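You operate a simulated robot arm through the tools that you are given. There is no shell and no other tool.

Carry out the task below with a simulated two-armed robot. There is one attempt and no reset: what you move stays moved.

Task
Try both gauges in the black tray's blue cap, green first. Bin it if the green one won't go in.
Fine: the reject bin; both gauges go back in their holes.

Only the result counts: the job must be done as asked and must still hold three seconds after the hand-in. Knocking over, shifting, dropping, spilling or breaking anything else fails it. Lids that push on must go on centred and level and be pressed home; caps that screw on are set level and turned clockwise until they are tight.

Robot
Two 7-joint arms with fingered hands on one trunk that stands fixed in place. Base frame: the origin is at the foot of the trunk, x ahead of it, y to its left, z up; the work surface is at about z = 860. Units: mm, degrees, N and s.
The left shoulder is at [70, 169, 1268], the right one opposite. With the tool pointing down near the work surface each hand reaches from about 100 to 660 mm from the base axis, measured 20 degrees to its own side. Payload 3.4 kg a hand.
The TCP of each hand is the grasp point between the finger pads, 23 mm short of the fingertips. In the tool frame z runs along the fingers and y along their closing line. Largest opening 116 mm; the body of the gripper starts 65 mm behind the TCP. The gripper is a hand of 4 fingers: y runs from the thumb to the fingers, the wrist lies at [0, 0, -211] in the tool frame, and closing takes about 1.5 s.
Orientation is that of the tool frame in the base frame, as [roll, pitch, yaw] about the fixed x, y, z axes, in that order (R = Rz(yaw) Ry(pitch) Rx(roll)). With the fingers straight down and closing along the base's y, the tool's x points along the base's -x, its y along +y and its z along -z.

Tools
- The arms move only by the tool step_arm. It takes "left_moves", "right_moves" or both (then of equal length, played together; a hand with none holds still); each is a list that holds one entry, the list of rows, each a list of 6 numbers: the shift along the base's x, y, z in cm, then the turn, a rotation vector about the base's x, y, z in degrees. In form: [[[tx, ty, tz, wx, wy, wz], ...]]. A call has 1 to 20 rows; each row is the pose to reach, as a shift and turn from the pose commanded when the call began. "left_hand" and "right_hand" are, for a hand that has rows, the gripper command, from -1 (shut) to 1 (fully open), values between in proportion, set as the call begins (left out, the last holds). A row lasts 0.2 s, in which the tool goes at most 50 mm and 8.6 degrees; a call with a longer step from one row to the next is refused whole, and so is a gripper value outside its range. A pose out of reach is approached as far as the arm can. The call stops where the force on the tool passes 40 N (or 10 N more than at its start, if that is more) or the arm is blocked; 0.2 s more then pass. Each finger travels about 153 mm/s and halts on what it meets, pressing with about 31 N; the grip force reading is that of the motor and also rises with nothing between the fingers. The clock runs only during rows and for 0.2 s after the last one: add rows that repeat a pose to give the fingers time. It gives the time, the measured TCP pose, the force on the tool (base axes), the opening and the grip force at its end, in the units of the frame above (readings bear some noise), with the torque about the TCP (base axes, N m) and any sound that the robot's microphone picked up.
- Cameras (640 x 400 px; columns grow to the right, rows downward): "scene" is now at [133.2, -39.6, 1504.9]; the picture's right is [-0.43, -0.90, -0.00], its down [-0.46, 0.22, -0.86] and it looks along [0.78, -0.37, -0.51] (base axes); focal length 287 px, centre (320, 200). "left" rides on the left gripper at [-68, 1, -90] in its tool frame; the picture's right is [-0.01, -1.00, 0.00], its down [0.80, -0.01, -0.61] and it looks along [0.61, -0.01, 0.80] (tool axes); focal length 251 px, centre (320, 200). "right" rides on the right gripper at [68, 1, -90] in its tool frame; the picture's right is [-0.01, 1.00, 0.00], its down [-0.79, -0.01, -0.61] and it looks along [-0.61, -0.01, 0.80] (tool axes); focal length 251 px, centre (320, 200). There is no depth. A picture from a camera that has moved, and an enlarged one, comes with that camera's place and axes in the base frame and with its lens.
- grab_frame(camera): a new picture of that camera. It takes no simulated time.
- slide_trunk(by): slides the trunk up (or, below 0, down) by that many mm; the arms and the scene camera ride with it, the base frame stays. It gives what a move gives, with no picture.
- set_fingers(finger1, finger2, finger3, thumb_bend, hand): sets how far each is bent, from 0 (flat) to 100 (curled in); at 30 the hand is open as for a grip, at 70 the pads meet at the TCP. One left out holds its place. A second passes; each finger stops where it meets its share of the squeeze, and holds until it gets a number again. A gripper value or a shape takes the hand back. It gives what a move gives, with no picture; readings hold the bend of each and the force on the fingers (four entries, about 0 where the hand has none), thumb and palm.
- hand_shape(shape, hand): the hand has 4 fingers and takes this shape, open, in about a second: jaw (thumb against the fingers, like two jaws); tri (thumb and two fingers); tip (a fingertip pinch); poke (one finger out to press); point (the index stretched); flat (the hand flat); cup (the hand cupped); fist (a fist). The gripper value then closes the fingers along that shape, each until it touches; the sizes above hold for jaw. It gives what a move gives, with no picture.
- turn_head(pan, tilt): turns the head with the scene camera to pan (to the left, within 86 degrees either way) and tilt (down, from -29 to 69), counted from straight ahead of the robot. It gives what a move gives.
- inspect(camera, box): a new picture of the part [left, top, right, bottom] of that camera's present view, enlarged. It takes no simulated time.
- job_done(): hands the job in; it is judged then, once.

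Places have to be worked out from the pictures, the camera data and where the tool is seen. Open the grippers and draw the arms clear of the work before you hand the job in, unless the task says otherwise.

The tools are called after "Call:" by a JSON object that holds its "method" and its "body". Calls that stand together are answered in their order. step_arm: Moves the arms, as the interface text tells. Its arguments: {"type":"object","properties":{"left_moves":{"type":"array","items":{"type":"array","items":{"type":"array","items":{"type":"number"}}}},"left_hand":{"type":"number"},"right_moves":{"type":"array","items":{"type":"array","items":{"type":"array","items":{"type":"number"}}}},"right_hand":{"type":"number"}},"required":[]} The other tools are called the same way: slide_trunk (by) slides the trunk up or down; hand_shape (shape, hand) gives the hand a shape; set_fingers (finger1, finger2, finger3, thumb_bend, hand) moves the fingers one by one; turn_head (pan, tilt) turns the head that bears the scene camera; grab_frame (camera) takes a picture; inspect (camera, box) takes an enlarged picture of a part of a camera's view; job_done () hands the job in.

At the start:

```text
time: 0.0
left_tcp_pos: [469.5, -64.7, 1313.4]
left_tcp_rot: [-180.0, 0.1, -180.0]
left_ft_force: [-0.5, -0.3, 0.0]
left_moment: [0.02, 0.01, 0.01]
left_width: 116.0
left_grasp_force: 0.1
left_shape: jaw
left_bend: [30.0, 30.0, 30.0, 30.0]
left_finger forces: [0.0, 0.0, 0.0, 0.0, 0.0, 0.0]
right_tcp_pos: [285.8, -406.9, 1142.8]
right_tcp_rot: [-179.9, 0.0, -179.8]
right_ft_force: [-1.1, -0.7, 0.1]
right_moment: [-0.01, 0.04, 0.0]
right_width: 116.0
right_grasp_force: 0.0
right_shape: jaw
right_bend: [30.0, 30.0, 30.0, 30.0]
right_finger forces: [0.0, 0.1, 0.0, 0.0, 0.1, 0.1]
trunk travel left (down, up): [-775.0, 165.0]
head pan, tilt: [-25.3, 30.8]
```

scene: 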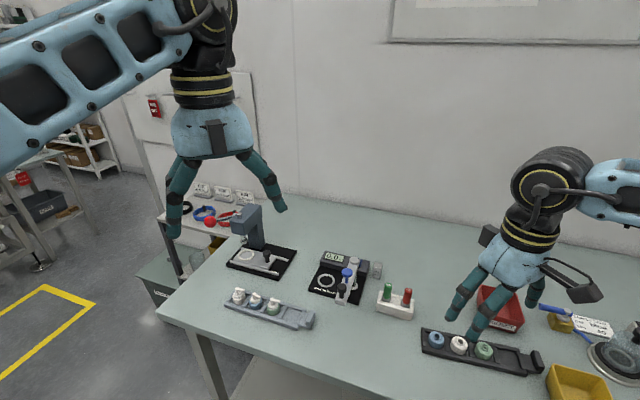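
right: 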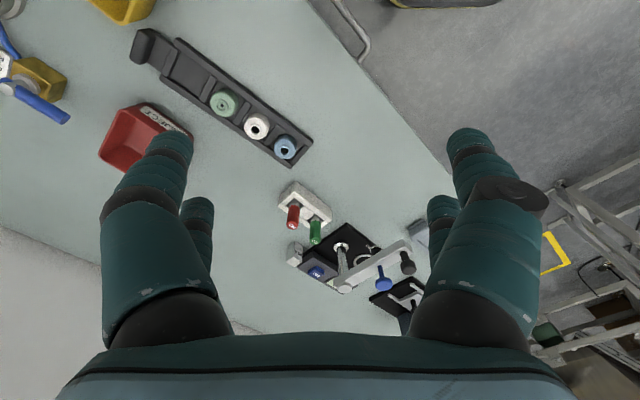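
left: 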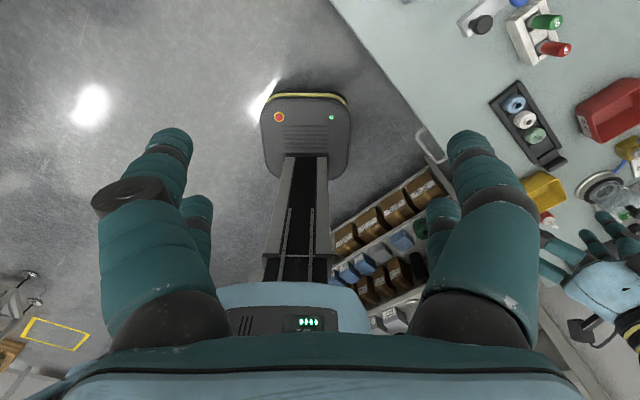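

I'll start by looking closely at the work area: the gauge stand, the black tray and the bins.

Call:
{"method": "inspect", "body": {"camera": "scene", "box": [360, 260, 560, 385]}}

Call:
{"method": "inspect", "body": {"camera": "scene", "box": [480, 260, 640, 400]}}

Call:
{"method": "inspect", "body": {"camera": "scene", "box": [200, 180, 440, 330]}}

Call:
{"method": "inspect", "body": {"camera": "right", "box": [80, 0, 340, 180]}}

Call:
{"method": "inspect", "body": {"camera": "right", "box": [240, 160, 440, 320]}}

```text
3.20 times, centred on (460, 322) of scene
camera zoom: at [133.2, -39.6, 1504.9], right [-0.43, -0.9, 0.0], down [-0.46, 0.22, -0.86], along [0.78, -0.37, -0.51], focal length 918 px, centre (-128, -192)
```

zoom: 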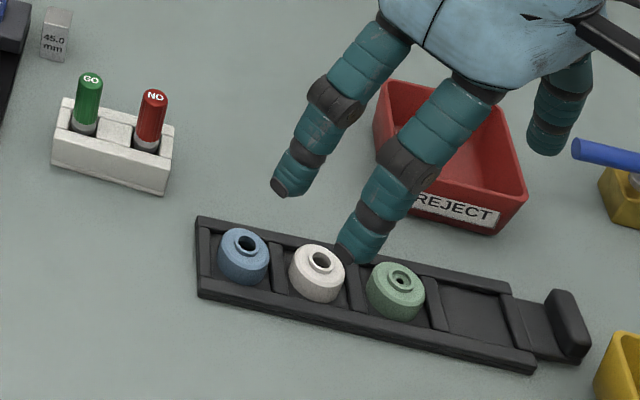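

```text
2.86 times, centred on (560, 330) of scene
camera zoom: at [133.2, -39.6, 1504.9], right [-0.43, -0.9, 0.0], down [-0.46, 0.22, -0.86], along [0.78, -0.37, -0.51], focal length 819 px, centre (-366, -171)
```

zoom: 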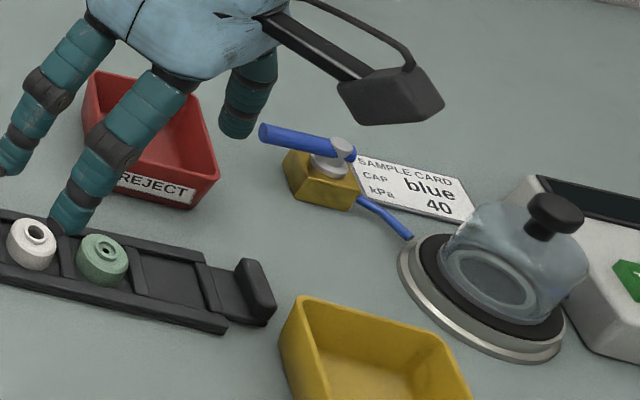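

```text
2.67 times, centred on (320, 255) of scene
camera zoom: at [133.2, -39.6, 1504.9], right [-0.43, -0.9, 0.0], down [-0.46, 0.22, -0.86], along [0.78, -0.37, -0.51], focal length 765 px, centre (320, 53)
```

zoom: 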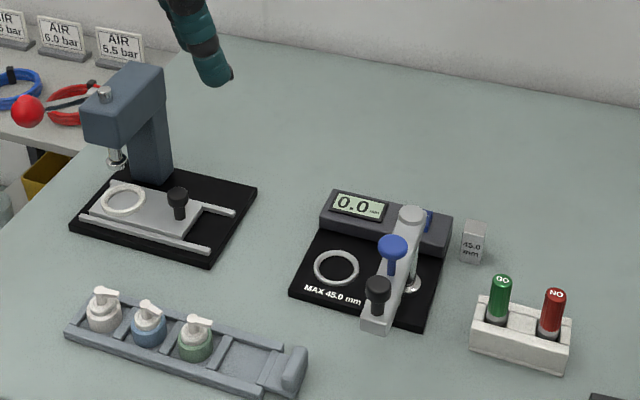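

```text
2.22 times, centred on (210, 90) of right
camera zoom: at [216.1, -406.4, 1234.4], right [0.01, 1.0, 0.0], down [0.8, -0.01, 0.61], along [0.61, 0.0, -0.8], focal length 559 px, centre (564, 444)
```

zoom: 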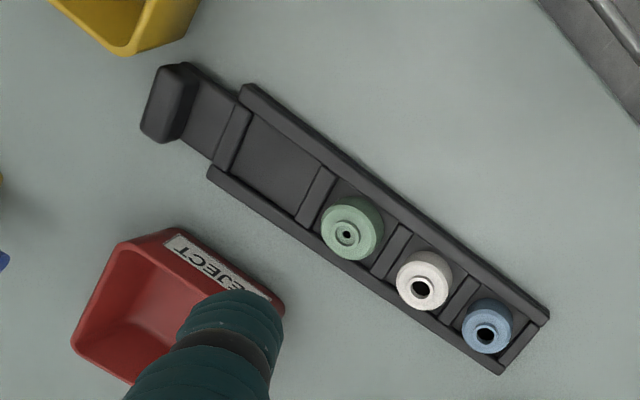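

```text
2.50 times, centred on (340, 240) of right
camera zoom: at [216.1, -406.4, 1234.4], right [0.01, 1.0, 0.0], down [0.8, -0.01, 0.61], along [0.61, 0.0, -0.8], focal length 629 px, centre (270, 100)
```

zoom: 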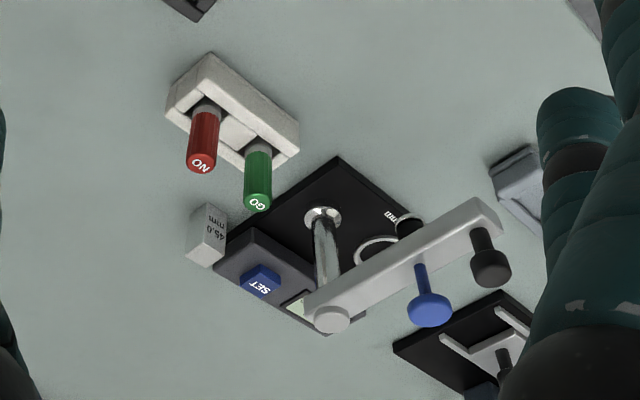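

The blue cap sits at the near-left end of the black tray, about (383, -453), the GO/NO gauges stand at about (530, -418), and the REJECT bin is the red one. I'll turn the head to centre on this area for a better look.

Call:
{"method": "turn_head", "body": {"pan": -46, "tilt": 48}}

Call:
{"method": "grab_frame", "body": {"camera": "scene"}}

```text
time: 0.8
left_tcp_pos: [470.1, -64.0, 1313.3]
left_tcp_rot: [180.0, -0.1, 180.0]
left_ft_force: [0.6, 0.0, 0.4]
left_moment: [0.01, -0.01, 0.0]
left_width: 115.9
left_grasp_force: 0.0
left_shape: jaw
left_bend: [30.0, 30.0, 30.0, 30.0]
left_finger forces: [0.0, 0.0, 0.0, 0.1, 0.0, 0.0]
right_tcp_pos: [284.4, -407.4, 1143.1]
right_tcp_rot: [-180.0, 0.0, -179.8]
right_ft_force: [0.3, -0.7, -0.3]
right_moment: [0.01, 0.04, -0.03]
right_width: 115.9
right_grasp_force: 0.0
right_shape: jaw
right_bend: [30.0, 30.0, 30.0, 30.0]
right_finger forces: [0.0, 0.0, 0.0, 0.1, 0.0, 0.1]
trunk travel left (down, up): [-775.0, 165.0]
head pan, tilt: [-46.0, 48.0]
```

```text
taken
camera scene: at [106.6, -57.7, 1479.5], right [-0.72, -0.7, 0.0], down [-0.52, 0.53, -0.67], along [0.47, -0.48, -0.74], focal length 287 px, centre (320, 200)
```

scene: 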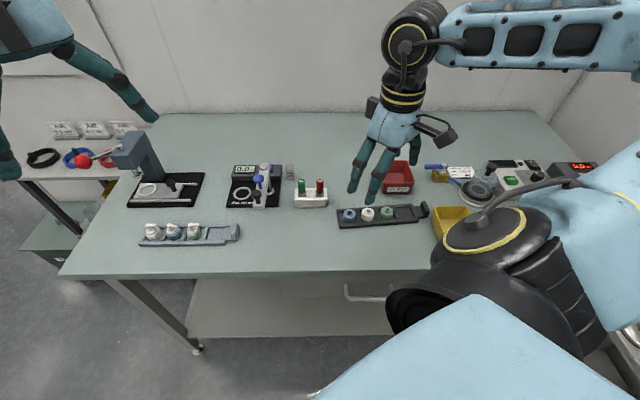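

Now I have the whole table in view. I'll zoom in on the gauges, caps and bins.

Call:
{"method": "inspect", "body": {"camera": "scene", "box": [280, 150, 440, 250]}}

Call:
{"method": "inspect", "body": {"camera": "scene", "box": [325, 190, 405, 240]}}

Call:
{"method": "inspect", "body": {"camera": "scene", "box": [280, 165, 344, 215]}}

Call:
{"method": "inspect", "body": {"camera": "scene", "box": [330, 60, 490, 210]}}

```text
4.00 times, centred on (360, 200) of scene
camera zoom: at [106.6, -57.7, 1479.5], right [-0.72, -0.7, 0.0], down [-0.52, 0.53, -0.67], along [0.47, -0.48, -0.74], focal length 1147 px, centre (160, 200)
```

zoom: 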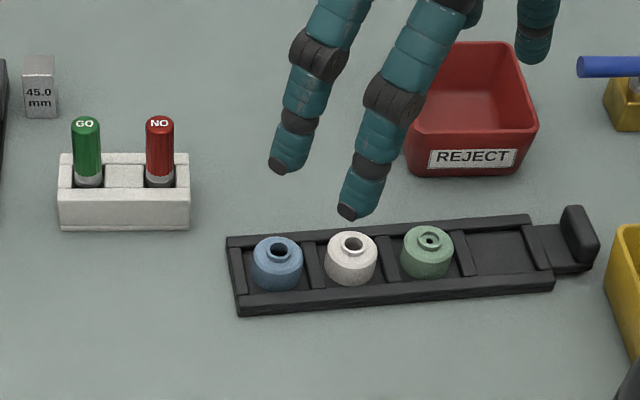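

```text
8.00 times, centred on (365, 215) of scene
camera zoom: at [106.6, -57.7, 1479.5], right [-0.72, -0.7, 0.0], down [-0.52, 0.53, -0.67], along [0.47, -0.48, -0.74], focal length 2294 px, centre (-40, 80)
```

zoom: 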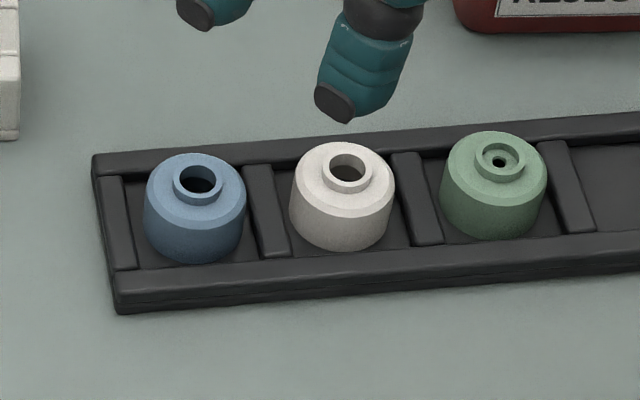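

```text
8.00 times, centred on (312, 190) of scene
camera zoom: at [106.6, -57.7, 1479.5], right [-0.72, -0.7, 0.0], down [-0.52, 0.53, -0.67], along [0.47, -0.48, -0.74], focal length 2294 px, centre (384, 280)
```

zoom: 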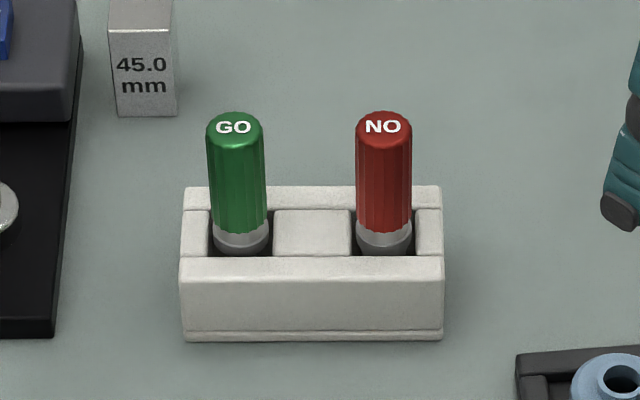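

```text
2.67 times, centred on (410, 135) of scene
camera zoom: at [106.6, -57.7, 1479.5], right [-0.72, -0.7, 0.0], down [-0.52, 0.53, -0.67], along [0.47, -0.48, -0.74], focal length 765 px, centre (80, 373)
```

zoom: 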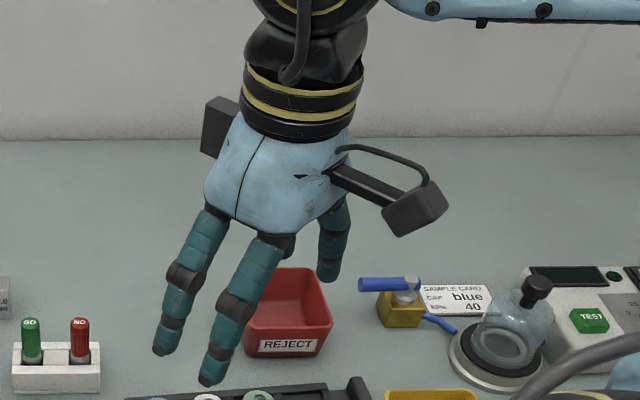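

The right hand seems to have two fingers per side in the jaw shape, which may straddle a thin gauge handle. I'll try the "tip" shape in free air and look at what it gives.

Call:
{"method": "hand_shape", "body": {"shape": "tip", "hand": "right"}}

Call:
{"method": "grab_frame", "body": {"camera": "right"}}

Call:
{"method": "inspect", "body": {"camera": "scene", "box": [330, 60, 490, 210]}}

```text
time: 1.7
left_tcp_pos: [469.6, -65.2, 1312.5]
left_tcp_rot: [-179.9, -0.1, 179.9]
left_ft_force: [0.0, 0.7, -0.5]
left_moment: [0.0, -0.01, 0.02]
left_width: 115.9
left_grasp_force: 0.1
left_shape: jaw
left_bend: [30.0, 30.0, 30.0, 30.0]
left_finger forces: [0.0, 0.1, 0.0, 0.1, 0.0, 0.1]
right_tcp_pos: [284.8, -406.9, 1143.6]
right_tcp_rot: [180.0, 0.0, 180.0]
right_ft_force: [-0.4, -0.3, -0.3]
right_moment: [0.02, 0.0, 0.01]
right_width: 115.8
right_grasp_force: 0.1
right_shape: tip
right_bend: [30.0, 30.0, 30.0, 30.0]
right_finger forces: [0.0, 0.0, 0.0, 0.0, 0.1, 0.0]
trunk travel left (down, up): [-775.0, 165.0]
head pan, tilt: [-46.0, 48.0]
```

```text
taken
camera right: at [216.1, -406.4, 1234.4], right [0.01, 1.0, 0.0], down [0.8, -0.01, 0.61], along [0.61, 0.0, -0.8], focal length 251 px, centre (320, 200)
```

right: 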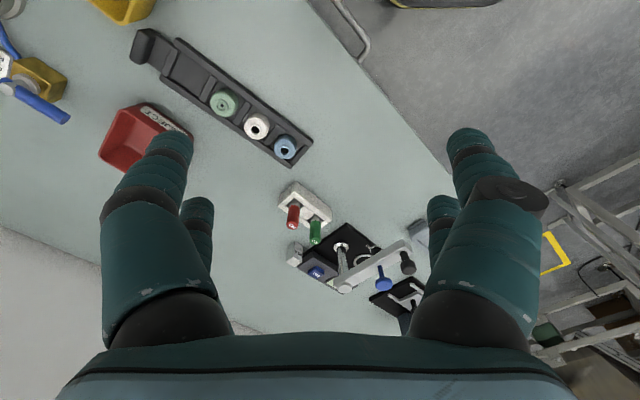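

```text
2.67 times, centred on (410, 135) of scene
camera zoom: at [106.5, -57.7, 1479.4], right [-0.72, -0.69, 0.0], down [-0.52, 0.53, -0.67], along [0.46, -0.48, -0.74], focal length 765 px, centre (80, 373)
```

zoom: 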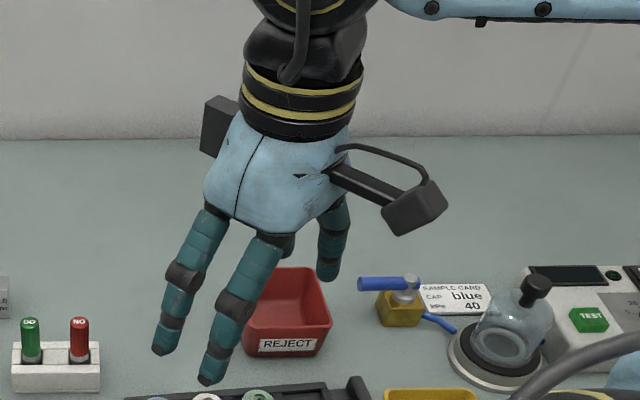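

The open tip shape looks like the jaw. I'll close it in free air to see how the fingertips come together.

Call:
{"method": "step_arm", "body": {"right_moves": [[[0, 0, 0, 0, 0, 0], [0, 0, 0, 0, 0, 0], [0, 0, 0, 0, 0, 0], [0, 0, 0, 0, 0, 0], [0, 0, 0, 0, 0, 0], [0, 0, 0, 0, 0, 0], [0, 0, 0, 0, 0, 0], [0, 0, 0, 0, 0, 0]]], "right_hand": -1}}

Call:
{"method": "grab_frame", "body": {"camera": "right"}}

Call:
{"method": "inspect", "body": {"camera": "scene", "box": [330, 60, 490, 210]}}

```text
time: 3.5
left_tcp_pos: [468.9, -64.5, 1313.4]
left_tcp_rot: [180.0, 0.0, -179.9]
left_ft_force: [0.3, -0.6, -0.5]
left_moment: [0.0, 0.01, 0.02]
left_width: 115.8
left_grasp_force: 0.0
left_shape: jaw
left_bend: [30.0, 30.0, 30.0, 30.0]
left_finger forces: [0.0, 0.0, 0.0, 0.1, 0.0, 0.0]
right_tcp_pos: [284.8, -407.0, 1144.6]
right_tcp_rot: [-180.0, -0.1, -179.8]
right_ft_force: [0.6, -0.8, -0.6]
right_moment: [0.03, -0.01, 0.03]
right_width: 0.0
right_grasp_force: 31.2
right_shape: tip
right_bend: [62.0, 62.0, 62.0, 62.0]
right_finger forces: [0.1, 0.0, 0.1, 0.0, 0.0, 0.0]
trunk travel left (down, up): [-775.0, 165.0]
head pan, tilt: [-46.0, 48.0]
```

```text
taken
camera right: at [216.1, -406.4, 1234.4], right [0.01, 1.0, 0.0], down [0.8, -0.01, 0.61], along [0.61, 0.0, -0.8], focal length 251 px, centre (320, 200)
```

right: 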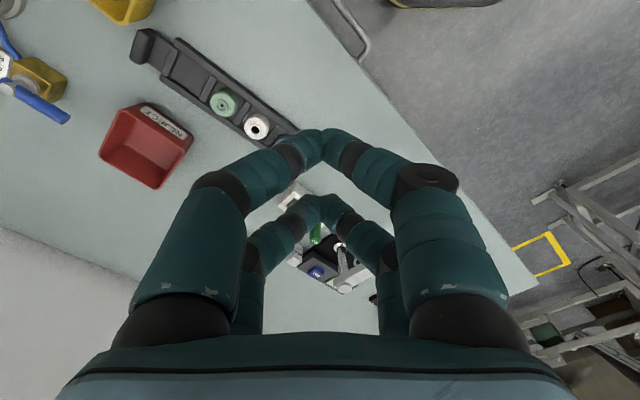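

```text
2.67 times, centred on (410, 135) of scene
camera zoom: at [106.5, -57.7, 1479.4], right [-0.72, -0.69, 0.0], down [-0.52, 0.53, -0.67], along [0.46, -0.48, -0.74], focal length 765 px, centre (80, 373)
```

zoom: 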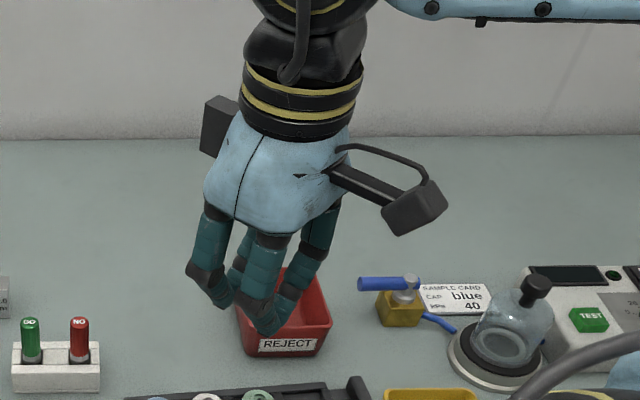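

Visually two finger pairs meet about 20 mm either side of the tool axis. I'll test which finger is which by opening single fingers, to know what will bear on a thin handle.

Call:
{"method": "set_fingers", "body": {"hand": "right", "finger1": 30, "finger2": 62, "finger3": 62, "thumb_bend": 62}}

Call:
{"method": "grab_frame", "body": {"camera": "right"}}

Call:
{"method": "set_fingers", "body": {"hand": "right", "finger1": 62, "finger2": 30, "finger3": 62, "thumb_bend": 62}}

Call:
{"method": "grab_frame", "body": {"camera": "right"}}

Call:
{"method": "set_fingers", "body": {"hand": "right", "finger1": 62, "finger2": 62, "finger3": 30, "thumb_bend": 62}}

Call:
{"method": "grab_frame", "body": {"camera": "right"}}

Call:
{"method": "hand_shape", "body": {"shape": "tri", "hand": "right"}}

Call:
{"method": "grab_frame", "body": {"camera": "right"}}

```text
time: 4.5
left_tcp_pos: [468.8, -64.4, 1312.5]
left_tcp_rot: [-180.0, 0.0, 179.9]
left_ft_force: [0.0, -0.1, -0.6]
left_moment: [0.01, -0.01, 0.01]
left_width: 115.8
left_grasp_force: 0.0
left_shape: jaw
left_bend: [30.0, 30.0, 30.0, 30.0]
left_finger forces: [0.0, 0.1, 0.1, 0.1, 0.0, 0.0]
right_tcp_pos: [284.7, -406.0, 1143.3]
right_tcp_rot: [179.9, -0.1, -179.9]
right_ft_force: [-0.5, -0.3, -0.7]
right_moment: [-0.03, 0.0, 0.0]
right_width: 69.6
right_grasp_force: 0.1
right_shape: fingers
right_bend: [30.0, 62.0, 62.0, 62.0]
right_finger forces: [0.0, 0.1, 0.0, 0.0, 0.0, 0.1]
trunk travel left (down, up): [-775.0, 165.0]
head pan, tilt: [-46.0, 48.0]
```

```text
taken
camera right: at [216.1, -406.4, 1234.4], right [0.01, 1.0, 0.0], down [0.8, -0.01, 0.61], along [0.61, 0.0, -0.8], focal length 251 px, centre (320, 200)
```

right: 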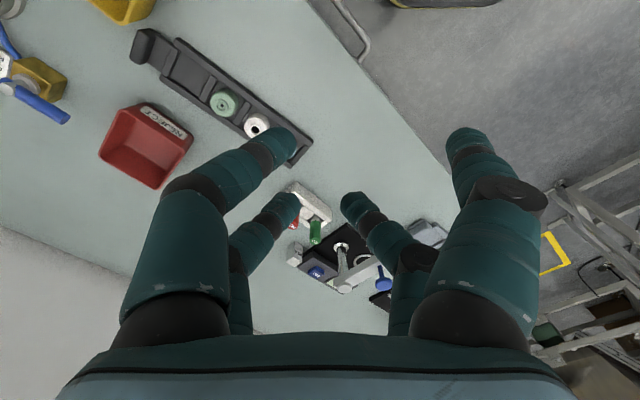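

```text
time: 5.5
left_tcp_pos: [468.6, -64.6, 1313.0]
left_tcp_rot: [-180.0, 0.0, 179.9]
left_ft_force: [0.5, 0.0, -0.2]
left_moment: [0.0, -0.01, 0.01]
left_width: 115.8
left_grasp_force: 0.0
left_shape: jaw
left_bend: [30.0, 30.0, 30.0, 30.0]
left_finger forces: [0.0, 0.0, 0.0, 0.0, 0.0, 0.0]
right_tcp_pos: [285.8, -407.3, 1144.9]
right_tcp_rot: [180.0, 0.0, -180.0]
right_ft_force: [-0.7, -0.2, -0.2]
right_moment: [-0.03, 0.0, 0.0]
right_width: 23.7
right_grasp_force: 0.1
right_shape: fingers
right_bend: [62.0, 30.0, 62.0, 62.0]
right_finger forces: [0.0, 0.0, 0.0, 0.0, 0.0, 0.0]
trunk travel left (down, up): [-775.0, 165.0]
head pan, tilt: [-46.0, 48.0]
```

```text
taken
camera right: at [216.1, -406.4, 1234.4], right [0.01, 1.0, 0.0], down [0.8, -0.01, 0.61], along [0.61, 0.0, -0.8], focal length 251 px, centre (320, 200)
```

right: 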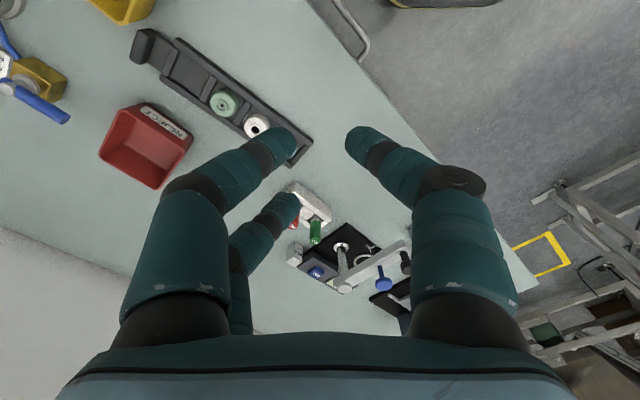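

```text
time: 6.5
left_tcp_pos: [469.7, -64.5, 1312.7]
left_tcp_rot: [180.0, 0.0, -180.0]
left_ft_force: [-0.3, 0.2, 0.3]
left_moment: [0.01, 0.02, 0.0]
left_width: 115.9
left_grasp_force: 0.1
left_shape: jaw
left_bend: [30.0, 30.0, 30.0, 30.0]
left_finger forces: [0.1, 0.1, 0.0, 0.0, 0.0, 0.0]
right_tcp_pos: [284.1, -407.4, 1143.2]
right_tcp_rot: [-180.0, -0.1, -179.9]
right_ft_force: [0.3, 0.3, -0.4]
right_moment: [0.02, -0.02, 0.01]
right_width: 23.3
right_grasp_force: 0.1
right_shape: fingers
right_bend: [62.0, 62.0, 30.0, 62.0]
right_finger forces: [0.0, 0.0, 0.0, 0.0, 0.0, 0.0]
trunk travel left (down, up): [-775.0, 165.0]
head pan, tilt: [-46.0, 48.0]
```

```text
taken
camera right: at [216.1, -406.4, 1234.4], right [0.01, 1.0, 0.0], down [0.8, -0.01, 0.61], along [0.61, 0.0, -0.8], focal length 251 px, centre (320, 200)
```

right: 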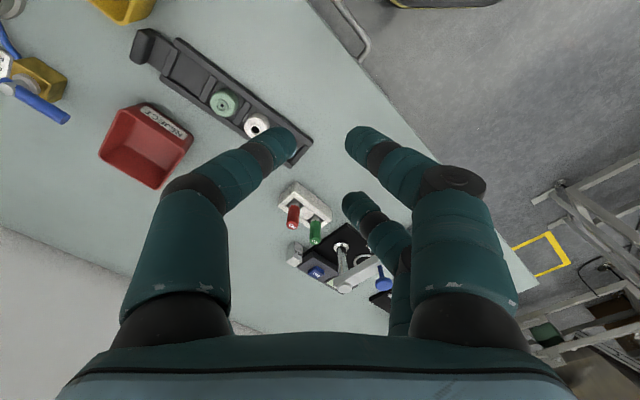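

```text
time: 7.4
left_tcp_pos: [469.1, -64.1, 1313.6]
left_tcp_rot: [180.0, 0.0, 180.0]
left_ft_force: [0.7, 0.7, 1.0]
left_moment: [0.04, -0.02, 0.0]
left_width: 116.0
left_grasp_force: 0.0
left_shape: jaw
left_bend: [30.0, 30.0, 30.0, 30.0]
left_finger forces: [0.1, 0.0, 0.0, 0.0, 0.0, 0.1]
right_tcp_pos: [284.0, -407.3, 1143.5]
right_tcp_rot: [180.0, 0.0, -180.0]
right_ft_force: [0.1, 0.0, 0.1]
right_moment: [0.03, 0.01, 0.02]
right_width: 116.1
right_grasp_force: 0.0
right_shape: tri
right_bend: [30.0, 30.0, 30.0, 30.0]
right_finger forces: [0.0, 0.0, 0.1, 0.1, 0.0, 0.0]
trunk travel left (down, up): [-775.0, 165.0]
head pan, tilt: [-46.0, 48.0]
```

```text
taken
camera right: at [216.1, -406.4, 1234.4], right [0.01, 1.0, 0.0], down [0.8, -0.01, 0.61], along [0.61, 0.0, -0.8], focal length 251 px, centre (320, 200)
```

right: 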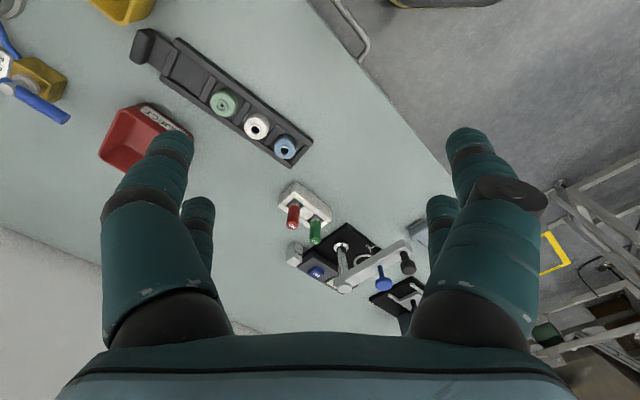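

Fingers 1–2 face finger 3 and the thumb, as two pairs. Triangulating over the three views, GO is at about (522, -417, top z 950), NO at about (488, -452), and the blue cap at about (389, -463, top z 887). I'll go back to jaw shape and move above GO with the closing line across the stand (yaw +45).

Call:
{"method": "hand_shape", "body": {"shape": "jaw", "hand": "right"}}

Call:
{"method": "step_arm", "body": {"right_moves": [[[2.95, -0.12, -1.04, 0, 0, 5.6], [5.9, -0.25, -2.09, 0, 0, 11.2], [8.85, -0.37, -3.13, 0, 0, 16.9], [11.8, -0.5, -4.17, 0, 0, 22.5], [14.75, -0.62, -5.2, 0, 0, 28.1], [17.7, -0.75, -6.26, 0, 0, 33.8], [20.65, -0.87, -7.3, 0, 0, 39.4], [23.6, -1.0, -8.35, 0, 0, 45], [23.6, -1.0, -8.35, 0, 0, 45]]], "right_hand": 0}}

Call:
{"method": "grab_frame", "body": {"camera": "right"}}

Call:
{"method": "grab_frame", "body": {"camera": "scene"}}

```text
time: 8.3
left_tcp_pos: [468.1, -63.4, 1314.1]
left_tcp_rot: [180.0, -0.1, 180.0]
left_ft_force: [-0.2, -0.2, -0.2]
left_moment: [-0.02, -0.01, 0.0]
left_width: 116.2
left_grasp_force: 0.0
left_shape: jaw
left_bend: [30.0, 30.0, 30.0, 30.0]
left_finger forces: [0.1, 0.0, 0.1, 0.1, 0.1, 0.1]
right_tcp_pos: [284.8, -406.8, 1143.2]
right_tcp_rot: [-180.0, 0.0, -179.9]
right_ft_force: [-0.2, -1.3, 0.9]
right_moment: [-0.03, 0.0, 0.0]
right_width: 115.8
right_grasp_force: 0.1
right_shape: jaw
right_bend: [30.0, 30.0, 30.0, 30.0]
right_finger forces: [0.0, 0.1, 0.0, 0.0, 0.1, 0.0]
trunk travel left (down, up): [-775.0, 165.0]
head pan, tilt: [-46.0, 48.0]
```

```text
time: 10.3
left_tcp_pos: [468.7, -65.0, 1313.0]
left_tcp_rot: [-180.0, 0.1, 179.9]
left_ft_force: [-0.8, 0.3, -0.8]
left_moment: [0.03, 0.01, -0.01]
left_width: 115.9
left_grasp_force: 0.1
left_shape: jaw
left_bend: [30.0, 30.0, 30.0, 30.0]
left_finger forces: [0.1, 0.0, 0.0, 0.0, 0.1, 0.1]
right_tcp_pos: [521.8, -415.5, 1058.8]
right_tcp_rot: [180.0, 0.0, -134.8]
right_ft_force: [-0.5, -0.5, 0.6]
right_moment: [-0.02, -0.01, 0.0]
right_width: 58.6
right_grasp_force: 0.0
right_shape: jaw
right_bend: [72.0, 72.0, 72.0, 75.0]
right_finger forces: [0.1, 0.1, 0.1, 0.0, 0.0, 0.0]
trunk travel left (down, up): [-775.0, 165.0]
head pan, tilt: [-46.0, 48.0]
```

```text
taken
camera right: at [472.2, -463.5, 1149.6], right [-0.7, 0.71, 0.0], down [0.57, 0.56, 0.61], along [0.43, 0.43, -0.79], focal length 251 px, centre (320, 200)
```

right: 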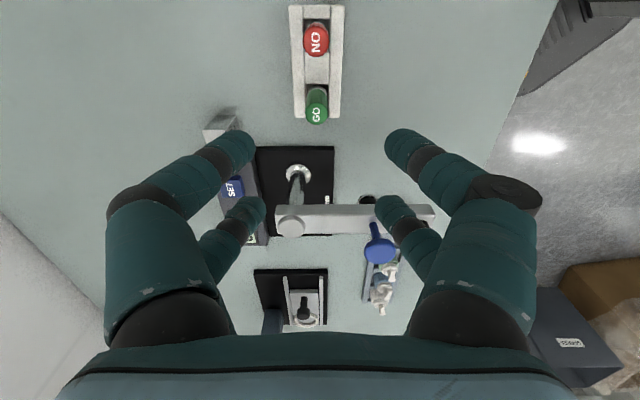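

```text
taken
camera scene: at [105.8, -57.9, 1479.4], right [-0.72, -0.69, 0.0], down [-0.52, 0.53, -0.67], along [0.47, -0.48, -0.74], focal length 287 px, centre (320, 200)
```

scene: 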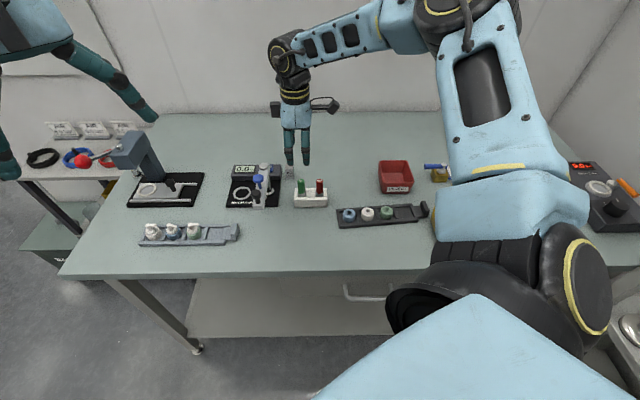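

GO's top reads at about (520, -419) from this camera, close to below the TCP. I'll zoom in to refine it before going down.

Call:
{"method": "inspect", "body": {"camera": "right", "box": [277, 0, 357, 130]}}

Call:
{"method": "inspect", "body": {"camera": "scene", "box": [270, 135, 350, 215]}}

```text
3.08 times, centred on (317, 65) of right
camera zoom: at [472.2, -463.5, 1149.6], right [-0.7, 0.71, 0.0], down [0.57, 0.56, 0.61], along [0.43, 0.43, -0.79], focal length 774 px, centre (329, 615)
```

zoom: 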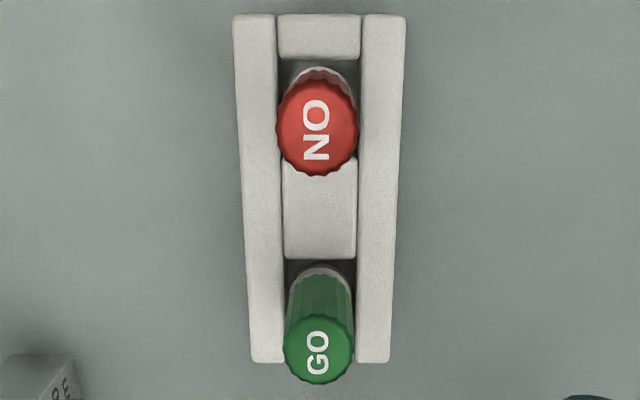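

```text
5.00 times, centred on (310, 175) of scene
camera zoom: at [105.8, -57.9, 1479.4], right [-0.72, -0.69, 0.0], down [-0.52, 0.53, -0.67], along [0.47, -0.48, -0.74], focal length 1434 px, centre (370, 325)
```

zoom: 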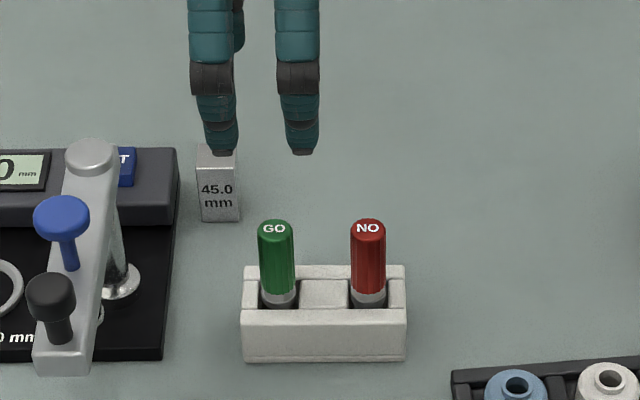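

Refined: GO centre is at (522.6, -418.5), NO at (487.3, -452.9), and the stand top is at about 891. I'll shift the TCP over GO and lower it to z ≈ 928 with the fingers part open, keeping the fingertips above the stand.

Call:
{"method": "step_arm", "body": {"right_moves": [[[0.16, -0.24, 0, 0, 0, 0], [0.16, -0.24, -2.5, 0, 0, 0], [0.16, -0.24, -5, 0, 0, 0], [0.16, -0.24, -7.5, 0, 0, 0], [0.16, -0.24, -9.5, 0, 0, 0], [0.16, -0.24, -11, 0, 0, 0], [0.16, -0.24, -12.2, 0, 0, 0], [0.16, -0.24, -13.2, 0, 0, 0], [0.16, -0.24, -13.2, 0, 0, 0]]], "right_hand": 0}}

Call:
{"method": "grab_frame", "body": {"camera": "right"}}

Call:
{"method": "inspect", "body": {"camera": "scene", "box": [270, 135, 350, 215]}}

```text
time: 12.3
left_tcp_pos: [469.6, -64.4, 1313.0]
left_tcp_rot: [-180.0, 0.0, 180.0]
left_ft_force: [-0.4, -0.7, 0.2]
left_moment: [-0.04, 0.03, 0.02]
left_width: 115.8
left_grasp_force: 0.0
left_shape: jaw
left_bend: [30.0, 30.0, 30.0, 30.0]
left_finger forces: [0.0, 0.0, 0.1, 0.0, 0.0, 0.0]
right_tcp_pos: [522.4, -419.8, 928.0]
right_tcp_rot: [180.0, 0.0, -134.9]
right_ft_force: [0.5, 0.9, -0.2]
right_moment: [-0.01, -0.01, -0.03]
right_width: 58.4
right_grasp_force: 0.1
right_shape: jaw
right_bend: [72.0, 72.0, 72.0, 75.0]
right_finger forces: [0.0, 0.1, 0.0, 0.1, 0.0, 0.1]
trunk travel left (down, up): [-775.0, 165.0]
head pan, tilt: [-46.0, 48.0]
```

```text
taken
camera right: at [474.1, -467.8, 1018.1], right [-0.7, 0.71, 0.0], down [0.57, 0.56, 0.61], along [0.43, 0.43, -0.79], focal length 251 px, centre (320, 200)
```

right: 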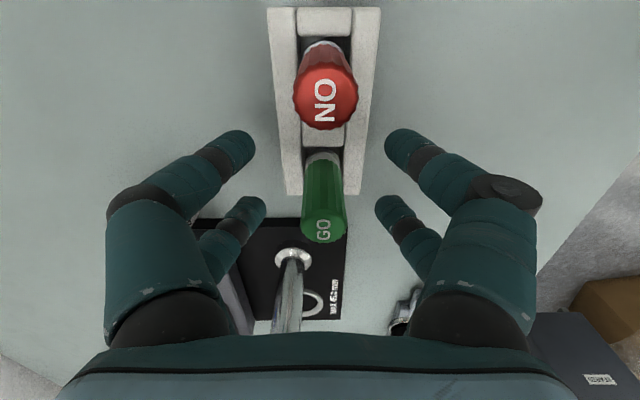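

```text
5.00 times, centred on (310, 175) of scene
camera zoom: at [106.4, -57.8, 1479.4], right [-0.72, -0.69, 0.0], down [-0.52, 0.53, -0.67], along [0.47, -0.48, -0.74], focal length 1434 px, centre (370, 325)
```

zoom: 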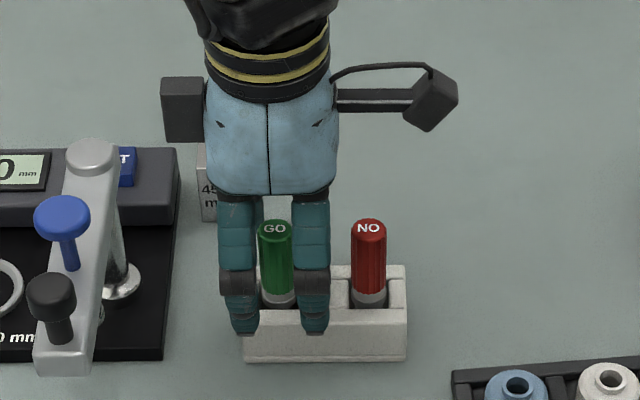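

The fingers surround the GO handle with clearance all round. I'll close to grip, and check the width for contact at roughly 19 mm.

Call:
{"method": "step_arm", "body": {"right_moves": [[[0, 0, 0, 0, 0, 0], [0, 0, 0, 0, 0, 0], [0, 0, 0, 0, 0, 0], [0, 0, 0, 0, 0, 0], [0, 0, 0, 0, 0, 0], [0, 0, 0, 0, 0, 0], [0, 0, 0, 0, 0, 0]]], "right_hand": -1}}

Call:
{"method": "grab_frame", "body": {"camera": "right"}}

Call:
{"method": "inspect", "body": {"camera": "scene", "box": [270, 135, 350, 215]}}

```text
time: 13.9
left_tcp_pos: [468.3, -65.5, 1313.0]
left_tcp_rot: [-180.0, 0.1, -180.0]
left_ft_force: [0.3, 0.9, 0.1]
left_moment: [-0.03, 0.02, -0.01]
left_width: 116.1
left_grasp_force: 0.1
left_shape: jaw
left_bend: [30.0, 30.0, 30.0, 30.0]
left_finger forces: [0.0, 0.0, 0.1, 0.1, 0.1, 0.0]
right_tcp_pos: [523.7, -418.5, 927.5]
right_tcp_rot: [-179.9, 0.0, -135.0]
right_ft_force: [-0.7, 0.2, 0.7]
right_moment: [0.01, 0.0, 0.02]
right_width: 0.0
right_grasp_force: 30.8
right_shape: jaw
right_bend: [62.0, 63.0, 63.0, 62.0]
right_finger forces: [0.0, 0.1, 0.0, 0.0, 0.0, 0.1]
trunk travel left (down, up): [-775.0, 165.0]
head pan, tilt: [-46.0, 48.0]
```

```text
taken
camera right: at [474.3, -467.7, 1018.2], right [-0.7, 0.71, 0.0], down [0.57, 0.56, 0.61], along [0.43, 0.43, -0.79], focal length 251 px, centre (320, 200)
```

right: 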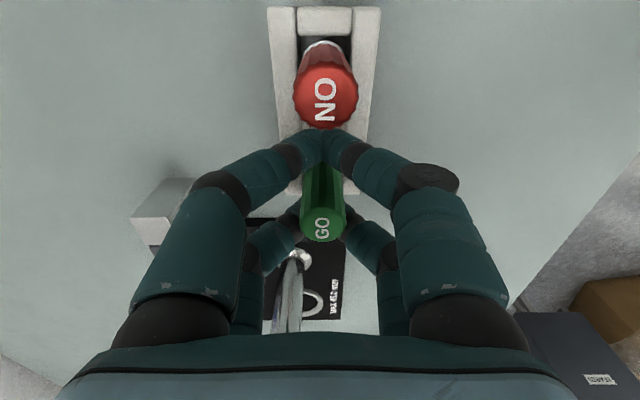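

```text
5.00 times, centred on (310, 175) of scene
camera zoom: at [106.7, -57.7, 1479.4], right [-0.72, -0.69, 0.0], down [-0.52, 0.53, -0.67], along [0.46, -0.48, -0.74], focal length 1434 px, centre (370, 325)
```

zoom: 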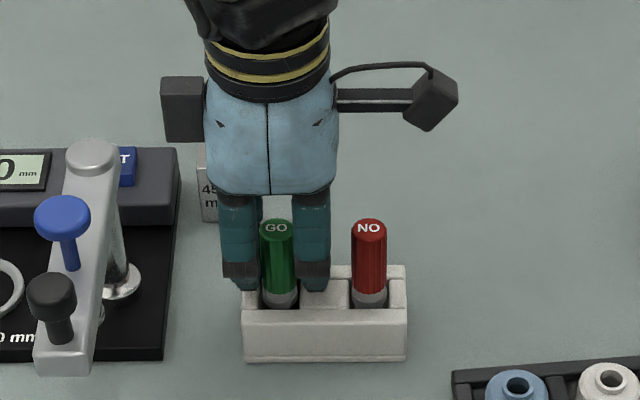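

Width went to 0: the two pairs closed either side of the handle without gripping, and GO has not moved. I'll reopen and shift the hand 20.5 mm along the stand away from NO, so the near pair (finger 1 and thumb) faces GO.

Call:
{"method": "step_arm", "body": {"right_moves": [[[0, 0, 0, 0, 0, 0], [0, 0, 0, 0, 0, 0], [0, 0, 0, 0, 0, 0], [0, 0, 0, 0, 0, 0], [0.5, 0.5, 0, 0, 0, 0], [1.0, 1.0, 0, 0, 0, 0], [1.45, 1.45, 0, 0, 0, 0], [1.45, 1.45, 0, 0, 0, 0]]], "right_hand": 0}}

Call:
{"method": "grab_frame", "body": {"camera": "right"}}

Call:
{"method": "inspect", "body": {"camera": "scene", "box": [270, 135, 350, 215]}}

```text
time: 15.7
left_tcp_pos: [469.3, -63.8, 1312.8]
left_tcp_rot: [-180.0, 0.0, 179.9]
left_ft_force: [0.6, -0.1, 0.2]
left_moment: [-0.01, -0.01, -0.01]
left_width: 115.8
left_grasp_force: 0.1
left_shape: jaw
left_bend: [30.0, 30.0, 30.0, 30.0]
left_finger forces: [0.0, 0.0, 0.0, 0.0, 0.1, 0.0]
right_tcp_pos: [531.3, -405.1, 933.8]
right_tcp_rot: [-179.9, 0.1, -135.0]
right_ft_force: [-0.2, -0.6, 0.5]
right_moment: [-0.01, -0.02, 0.03]
right_width: 57.3
right_grasp_force: 0.1
right_shape: jaw
right_bend: [72.0, 72.0, 72.0, 75.0]
right_finger forces: [0.0, 0.0, 0.0, 0.0, 0.0, 0.0]
right hand out of reach, approached as far as the arm can: row 6, 7, 8
trunk travel left (down, up): [-775.0, 165.0]
head pan, tilt: [-46.0, 48.0]
```

```text
taken
camera right: at [481.8, -452.7, 1023.7], right [-0.7, 0.71, 0.0], down [0.56, 0.56, 0.61], along [0.43, 0.43, -0.79], focal length 251 px, centre (320, 200)
```

right: 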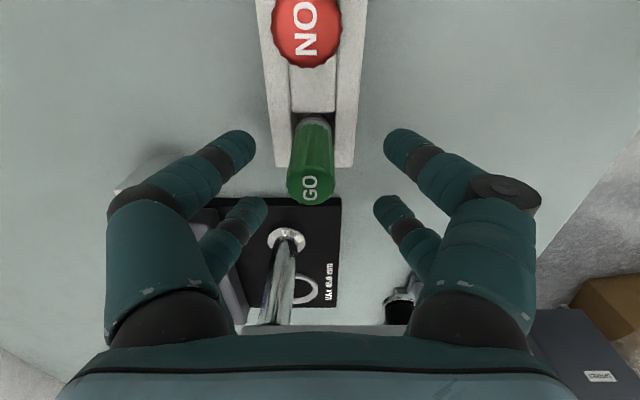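

```text
5.00 times, centred on (310, 175) of scene
camera zoom: at [106.7, -57.7, 1479.4], right [-0.72, -0.69, 0.0], down [-0.52, 0.53, -0.67], along [0.46, -0.48, -0.74], focal length 1434 px, centre (370, 325)
```

zoom: 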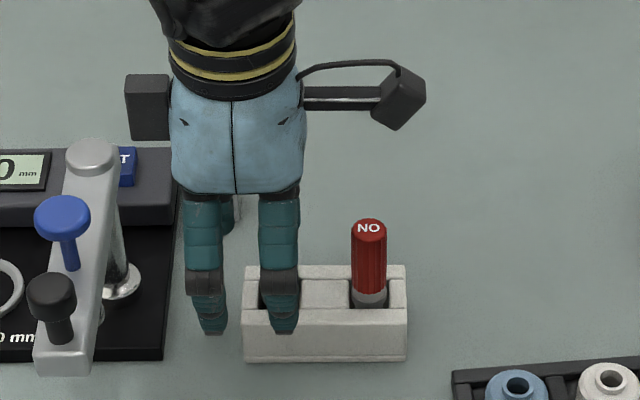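

The arm hit its reach limit here (short by ~6 mm and 6 mm high). I'll raise the hand clear, then lower the trunk so the shoulder sits nearer wrist height for more reach.

Call:
{"method": "step_arm", "body": {"right_moves": [[[-0.3, -0.3, 1, 0, 0, 0], [-0.6, -0.6, 4, 0, 0, 0], [-0.8, -0.8, 7, 0, 0, 0], [-1.0, -1.0, 10, 0, 0, 0], [-1.0, -1.0, 13, 0, 0, 0], [-1.0, -1.0, 16, 0, 0, 0], [-1.0, -1.0, 16, 0, 0, 0]]], "right_hand": 0}}

```text
time: 17.3
left_tcp_pos: [469.4, -64.2, 1313.8]
left_tcp_rot: [180.0, 0.1, 180.0]
left_ft_force: [0.3, -0.6, 0.3]
left_moment: [0.0, 0.0, -0.03]
left_width: 116.0
left_grasp_force: 0.1
left_shape: jaw
left_bend: [30.0, 30.0, 30.0, 30.0]
left_finger forces: [0.1, 0.0, 0.0, 0.1, 0.0, 0.0]
right_tcp_pos: [521.1, -415.3, 1093.4]
right_tcp_rot: [179.9, 0.1, -135.0]
right_ft_force: [-0.5, -0.9, 0.1]
right_moment: [0.01, 0.01, -0.02]
right_width: 57.7
right_grasp_force: 0.0
right_shape: jaw
right_bend: [72.0, 72.0, 72.0, 75.0]
right_finger forces: [0.1, 0.0, 0.0, 0.1, 0.0, 0.1]
trunk travel left (down, up): [-775.0, 165.0]
head pan, tilt: [-46.0, 48.0]
```

The hand is clear at z 1093. I'll lower the trunk by 100 mm; the right hand rides down to about z 993, still above the gauges.

Call:
{"method": "slide_trunk", "body": {"by": -100}}

Call:
{"method": "grab_frame", "body": {"camera": "scene"}}

Call:
{"method": "grab_frame", "body": {"camera": "right"}}

```text
time: 18.7
left_tcp_pos: [469.7, -64.9, 1212.9]
left_tcp_rot: [-180.0, 0.1, 180.0]
left_ft_force: [-0.3, -0.4, 0.2]
left_moment: [-0.01, 0.01, 0.02]
left_width: 115.9
left_grasp_force: 0.2
left_shape: jaw
left_bend: [30.0, 30.0, 30.0, 30.0]
left_finger forces: [0.0, 0.1, 0.1, 0.0, 0.0, 0.1]
right_tcp_pos: [521.3, -415.0, 992.7]
right_tcp_rot: [179.9, 0.0, -134.9]
right_ft_force: [0.3, 0.0, 0.4]
right_moment: [-0.01, 0.02, 0.01]
right_width: 57.7
right_grasp_force: 0.0
right_shape: jaw
right_bend: [72.0, 72.0, 72.0, 75.0]
right_finger forces: [0.0, 0.0, 0.0, 0.0, 0.0, 0.0]
trunk travel left (down, up): [-675.0, 265.0]
head pan, tilt: [-46.0, 48.0]
```

```text
taken
camera scene: at [106.5, -57.6, 1379.4], right [-0.72, -0.69, 0.0], down [-0.52, 0.53, -0.67], along [0.47, -0.48, -0.74], focal length 287 px, centre (320, 200)
```

scene: 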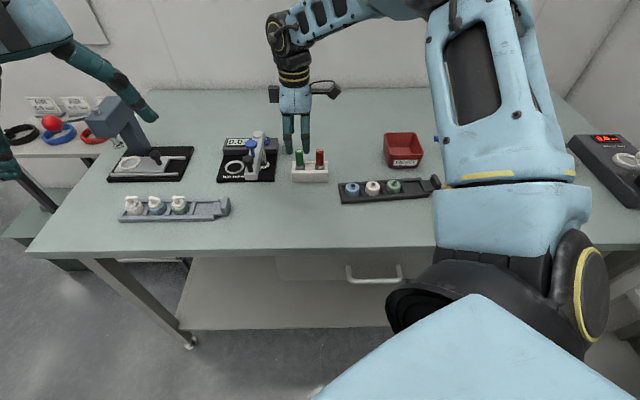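

```text
taken
camera right: at [471.3, -463.3, 1084.7], right [-0.7, 0.71, 0.0], down [0.57, 0.56, 0.61], along [0.43, 0.43, -0.79], focal length 251 px, centre (320, 200)
```

right: 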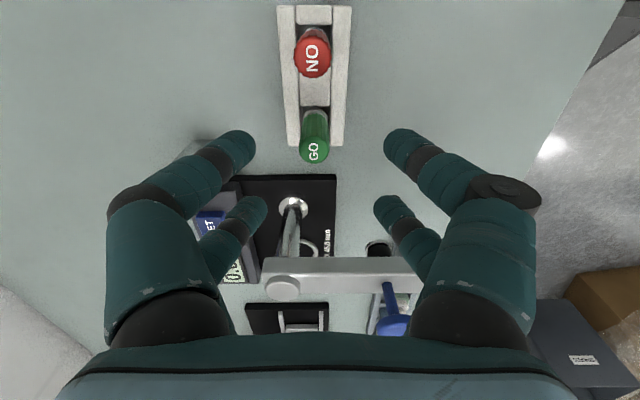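

Now a zoomed look to refine GO's position relative to the hand from this height.

Call:
{"method": "inspect", "body": {"camera": "right", "box": [260, 60, 380, 180]}}

Call:
{"method": "inspect", "body": {"camera": "scene", "box": [270, 110, 350, 190]}}

```text
3.33 times, centred on (320, 120) of right
camera zoom: at [471.3, -463.3, 1084.7], right [-0.7, 0.71, 0.0], down [0.57, 0.56, 0.61], along [0.43, 0.43, -0.79], focal length 838 px, centre (320, 467)
```

zoom: 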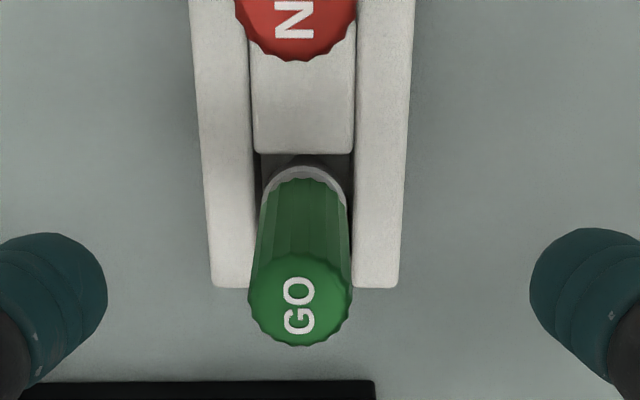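

```text
5.00 times, centred on (310, 150) of scene
camera zoom: at [106.5, -57.6, 1379.4], right [-0.72, -0.69, 0.0], down [-0.52, 0.53, -0.67], along [0.47, -0.48, -0.74], focal length 1434 px, centre (370, 450)
```

zoom: 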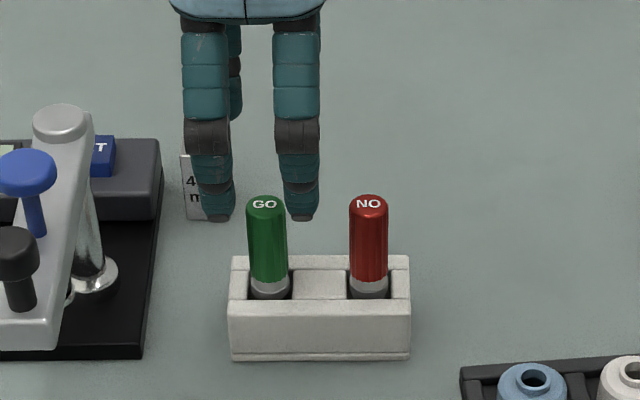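

GO's handle is ~18 mm across and sits ~3 mm to the thumb side of the fingers' midline. I'll shift so the near pair straddles it and go down to z ≈ 928.

Call:
{"method": "step_arm", "body": {"right_moves": [[[0.8, 0.6, 0, 0, 0, 0], [1.6, 1.18, 0, 0, 0, 0], [1.6, 1.18, -1.5, 0, 0, 0], [1.6, 1.18, -3.0, 0, 0, 0], [1.6, 1.18, -4.5, 0, 0, 0], [1.6, 1.18, -5.6, 0, 0, 0], [1.6, 1.18, -6.5, 0, 0, 0], [1.6, 1.18, -6.5, 0, 0, 0]]], "right_hand": 0}}

Call:
{"method": "grab_frame", "body": {"camera": "right"}}

Call:
{"method": "inspect", "body": {"camera": "scene", "box": [270, 110, 350, 190]}}

```text
time: 20.5
left_tcp_pos: [470.5, -64.0, 1213.0]
left_tcp_rot: [180.0, 0.0, 180.0]
left_ft_force: [-0.9, 0.0, 0.1]
left_moment: [-0.01, 0.02, 0.01]
left_width: 115.5
left_grasp_force: 0.0
left_shape: jaw
left_bend: [30.0, 30.0, 30.0, 30.0]
left_finger forces: [0.1, 0.1, 0.0, 0.0, 0.0, 0.0]
right_tcp_pos: [536.7, -403.4, 929.9]
right_tcp_rot: [-179.9, 0.0, -135.0]
right_ft_force: [0.0, 0.4, -0.6]
right_moment: [-0.02, -0.03, -0.01]
right_width: 57.5
right_grasp_force: 0.1
right_shape: jaw
right_bend: [72.0, 72.0, 72.0, 75.0]
right_finger forces: [0.0, 0.0, 0.0, 0.1, 0.0, 0.1]
trunk travel left (down, up): [-675.0, 265.0]
head pan, tilt: [-46.0, 48.0]
```

```text
taken
camera right: at [487.0, -451.4, 1020.2], right [-0.7, 0.71, 0.0], down [0.57, 0.56, 0.61], along [0.43, 0.43, -0.79], focal length 251 px, centre (320, 200)
```

right: 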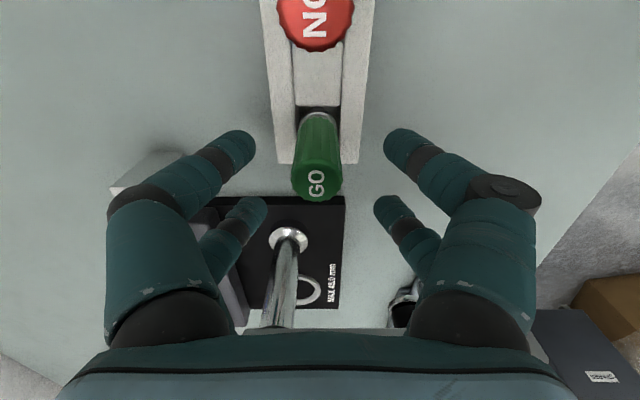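

```text
5.00 times, centred on (310, 150) of scene
camera zoom: at [106.5, -57.6, 1379.4], right [-0.72, -0.69, 0.0], down [-0.52, 0.53, -0.67], along [0.46, -0.48, -0.74], focal length 1434 px, centre (370, 450)
```

zoom: 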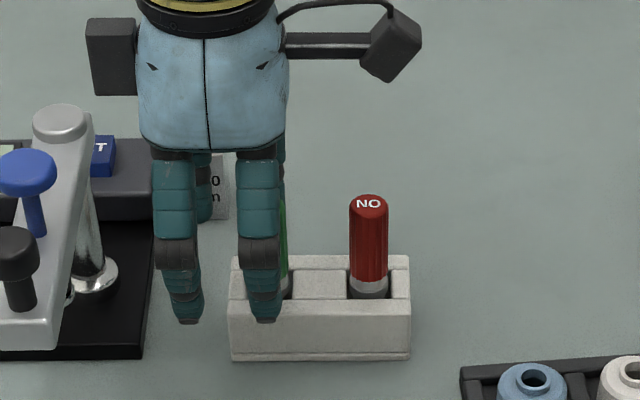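

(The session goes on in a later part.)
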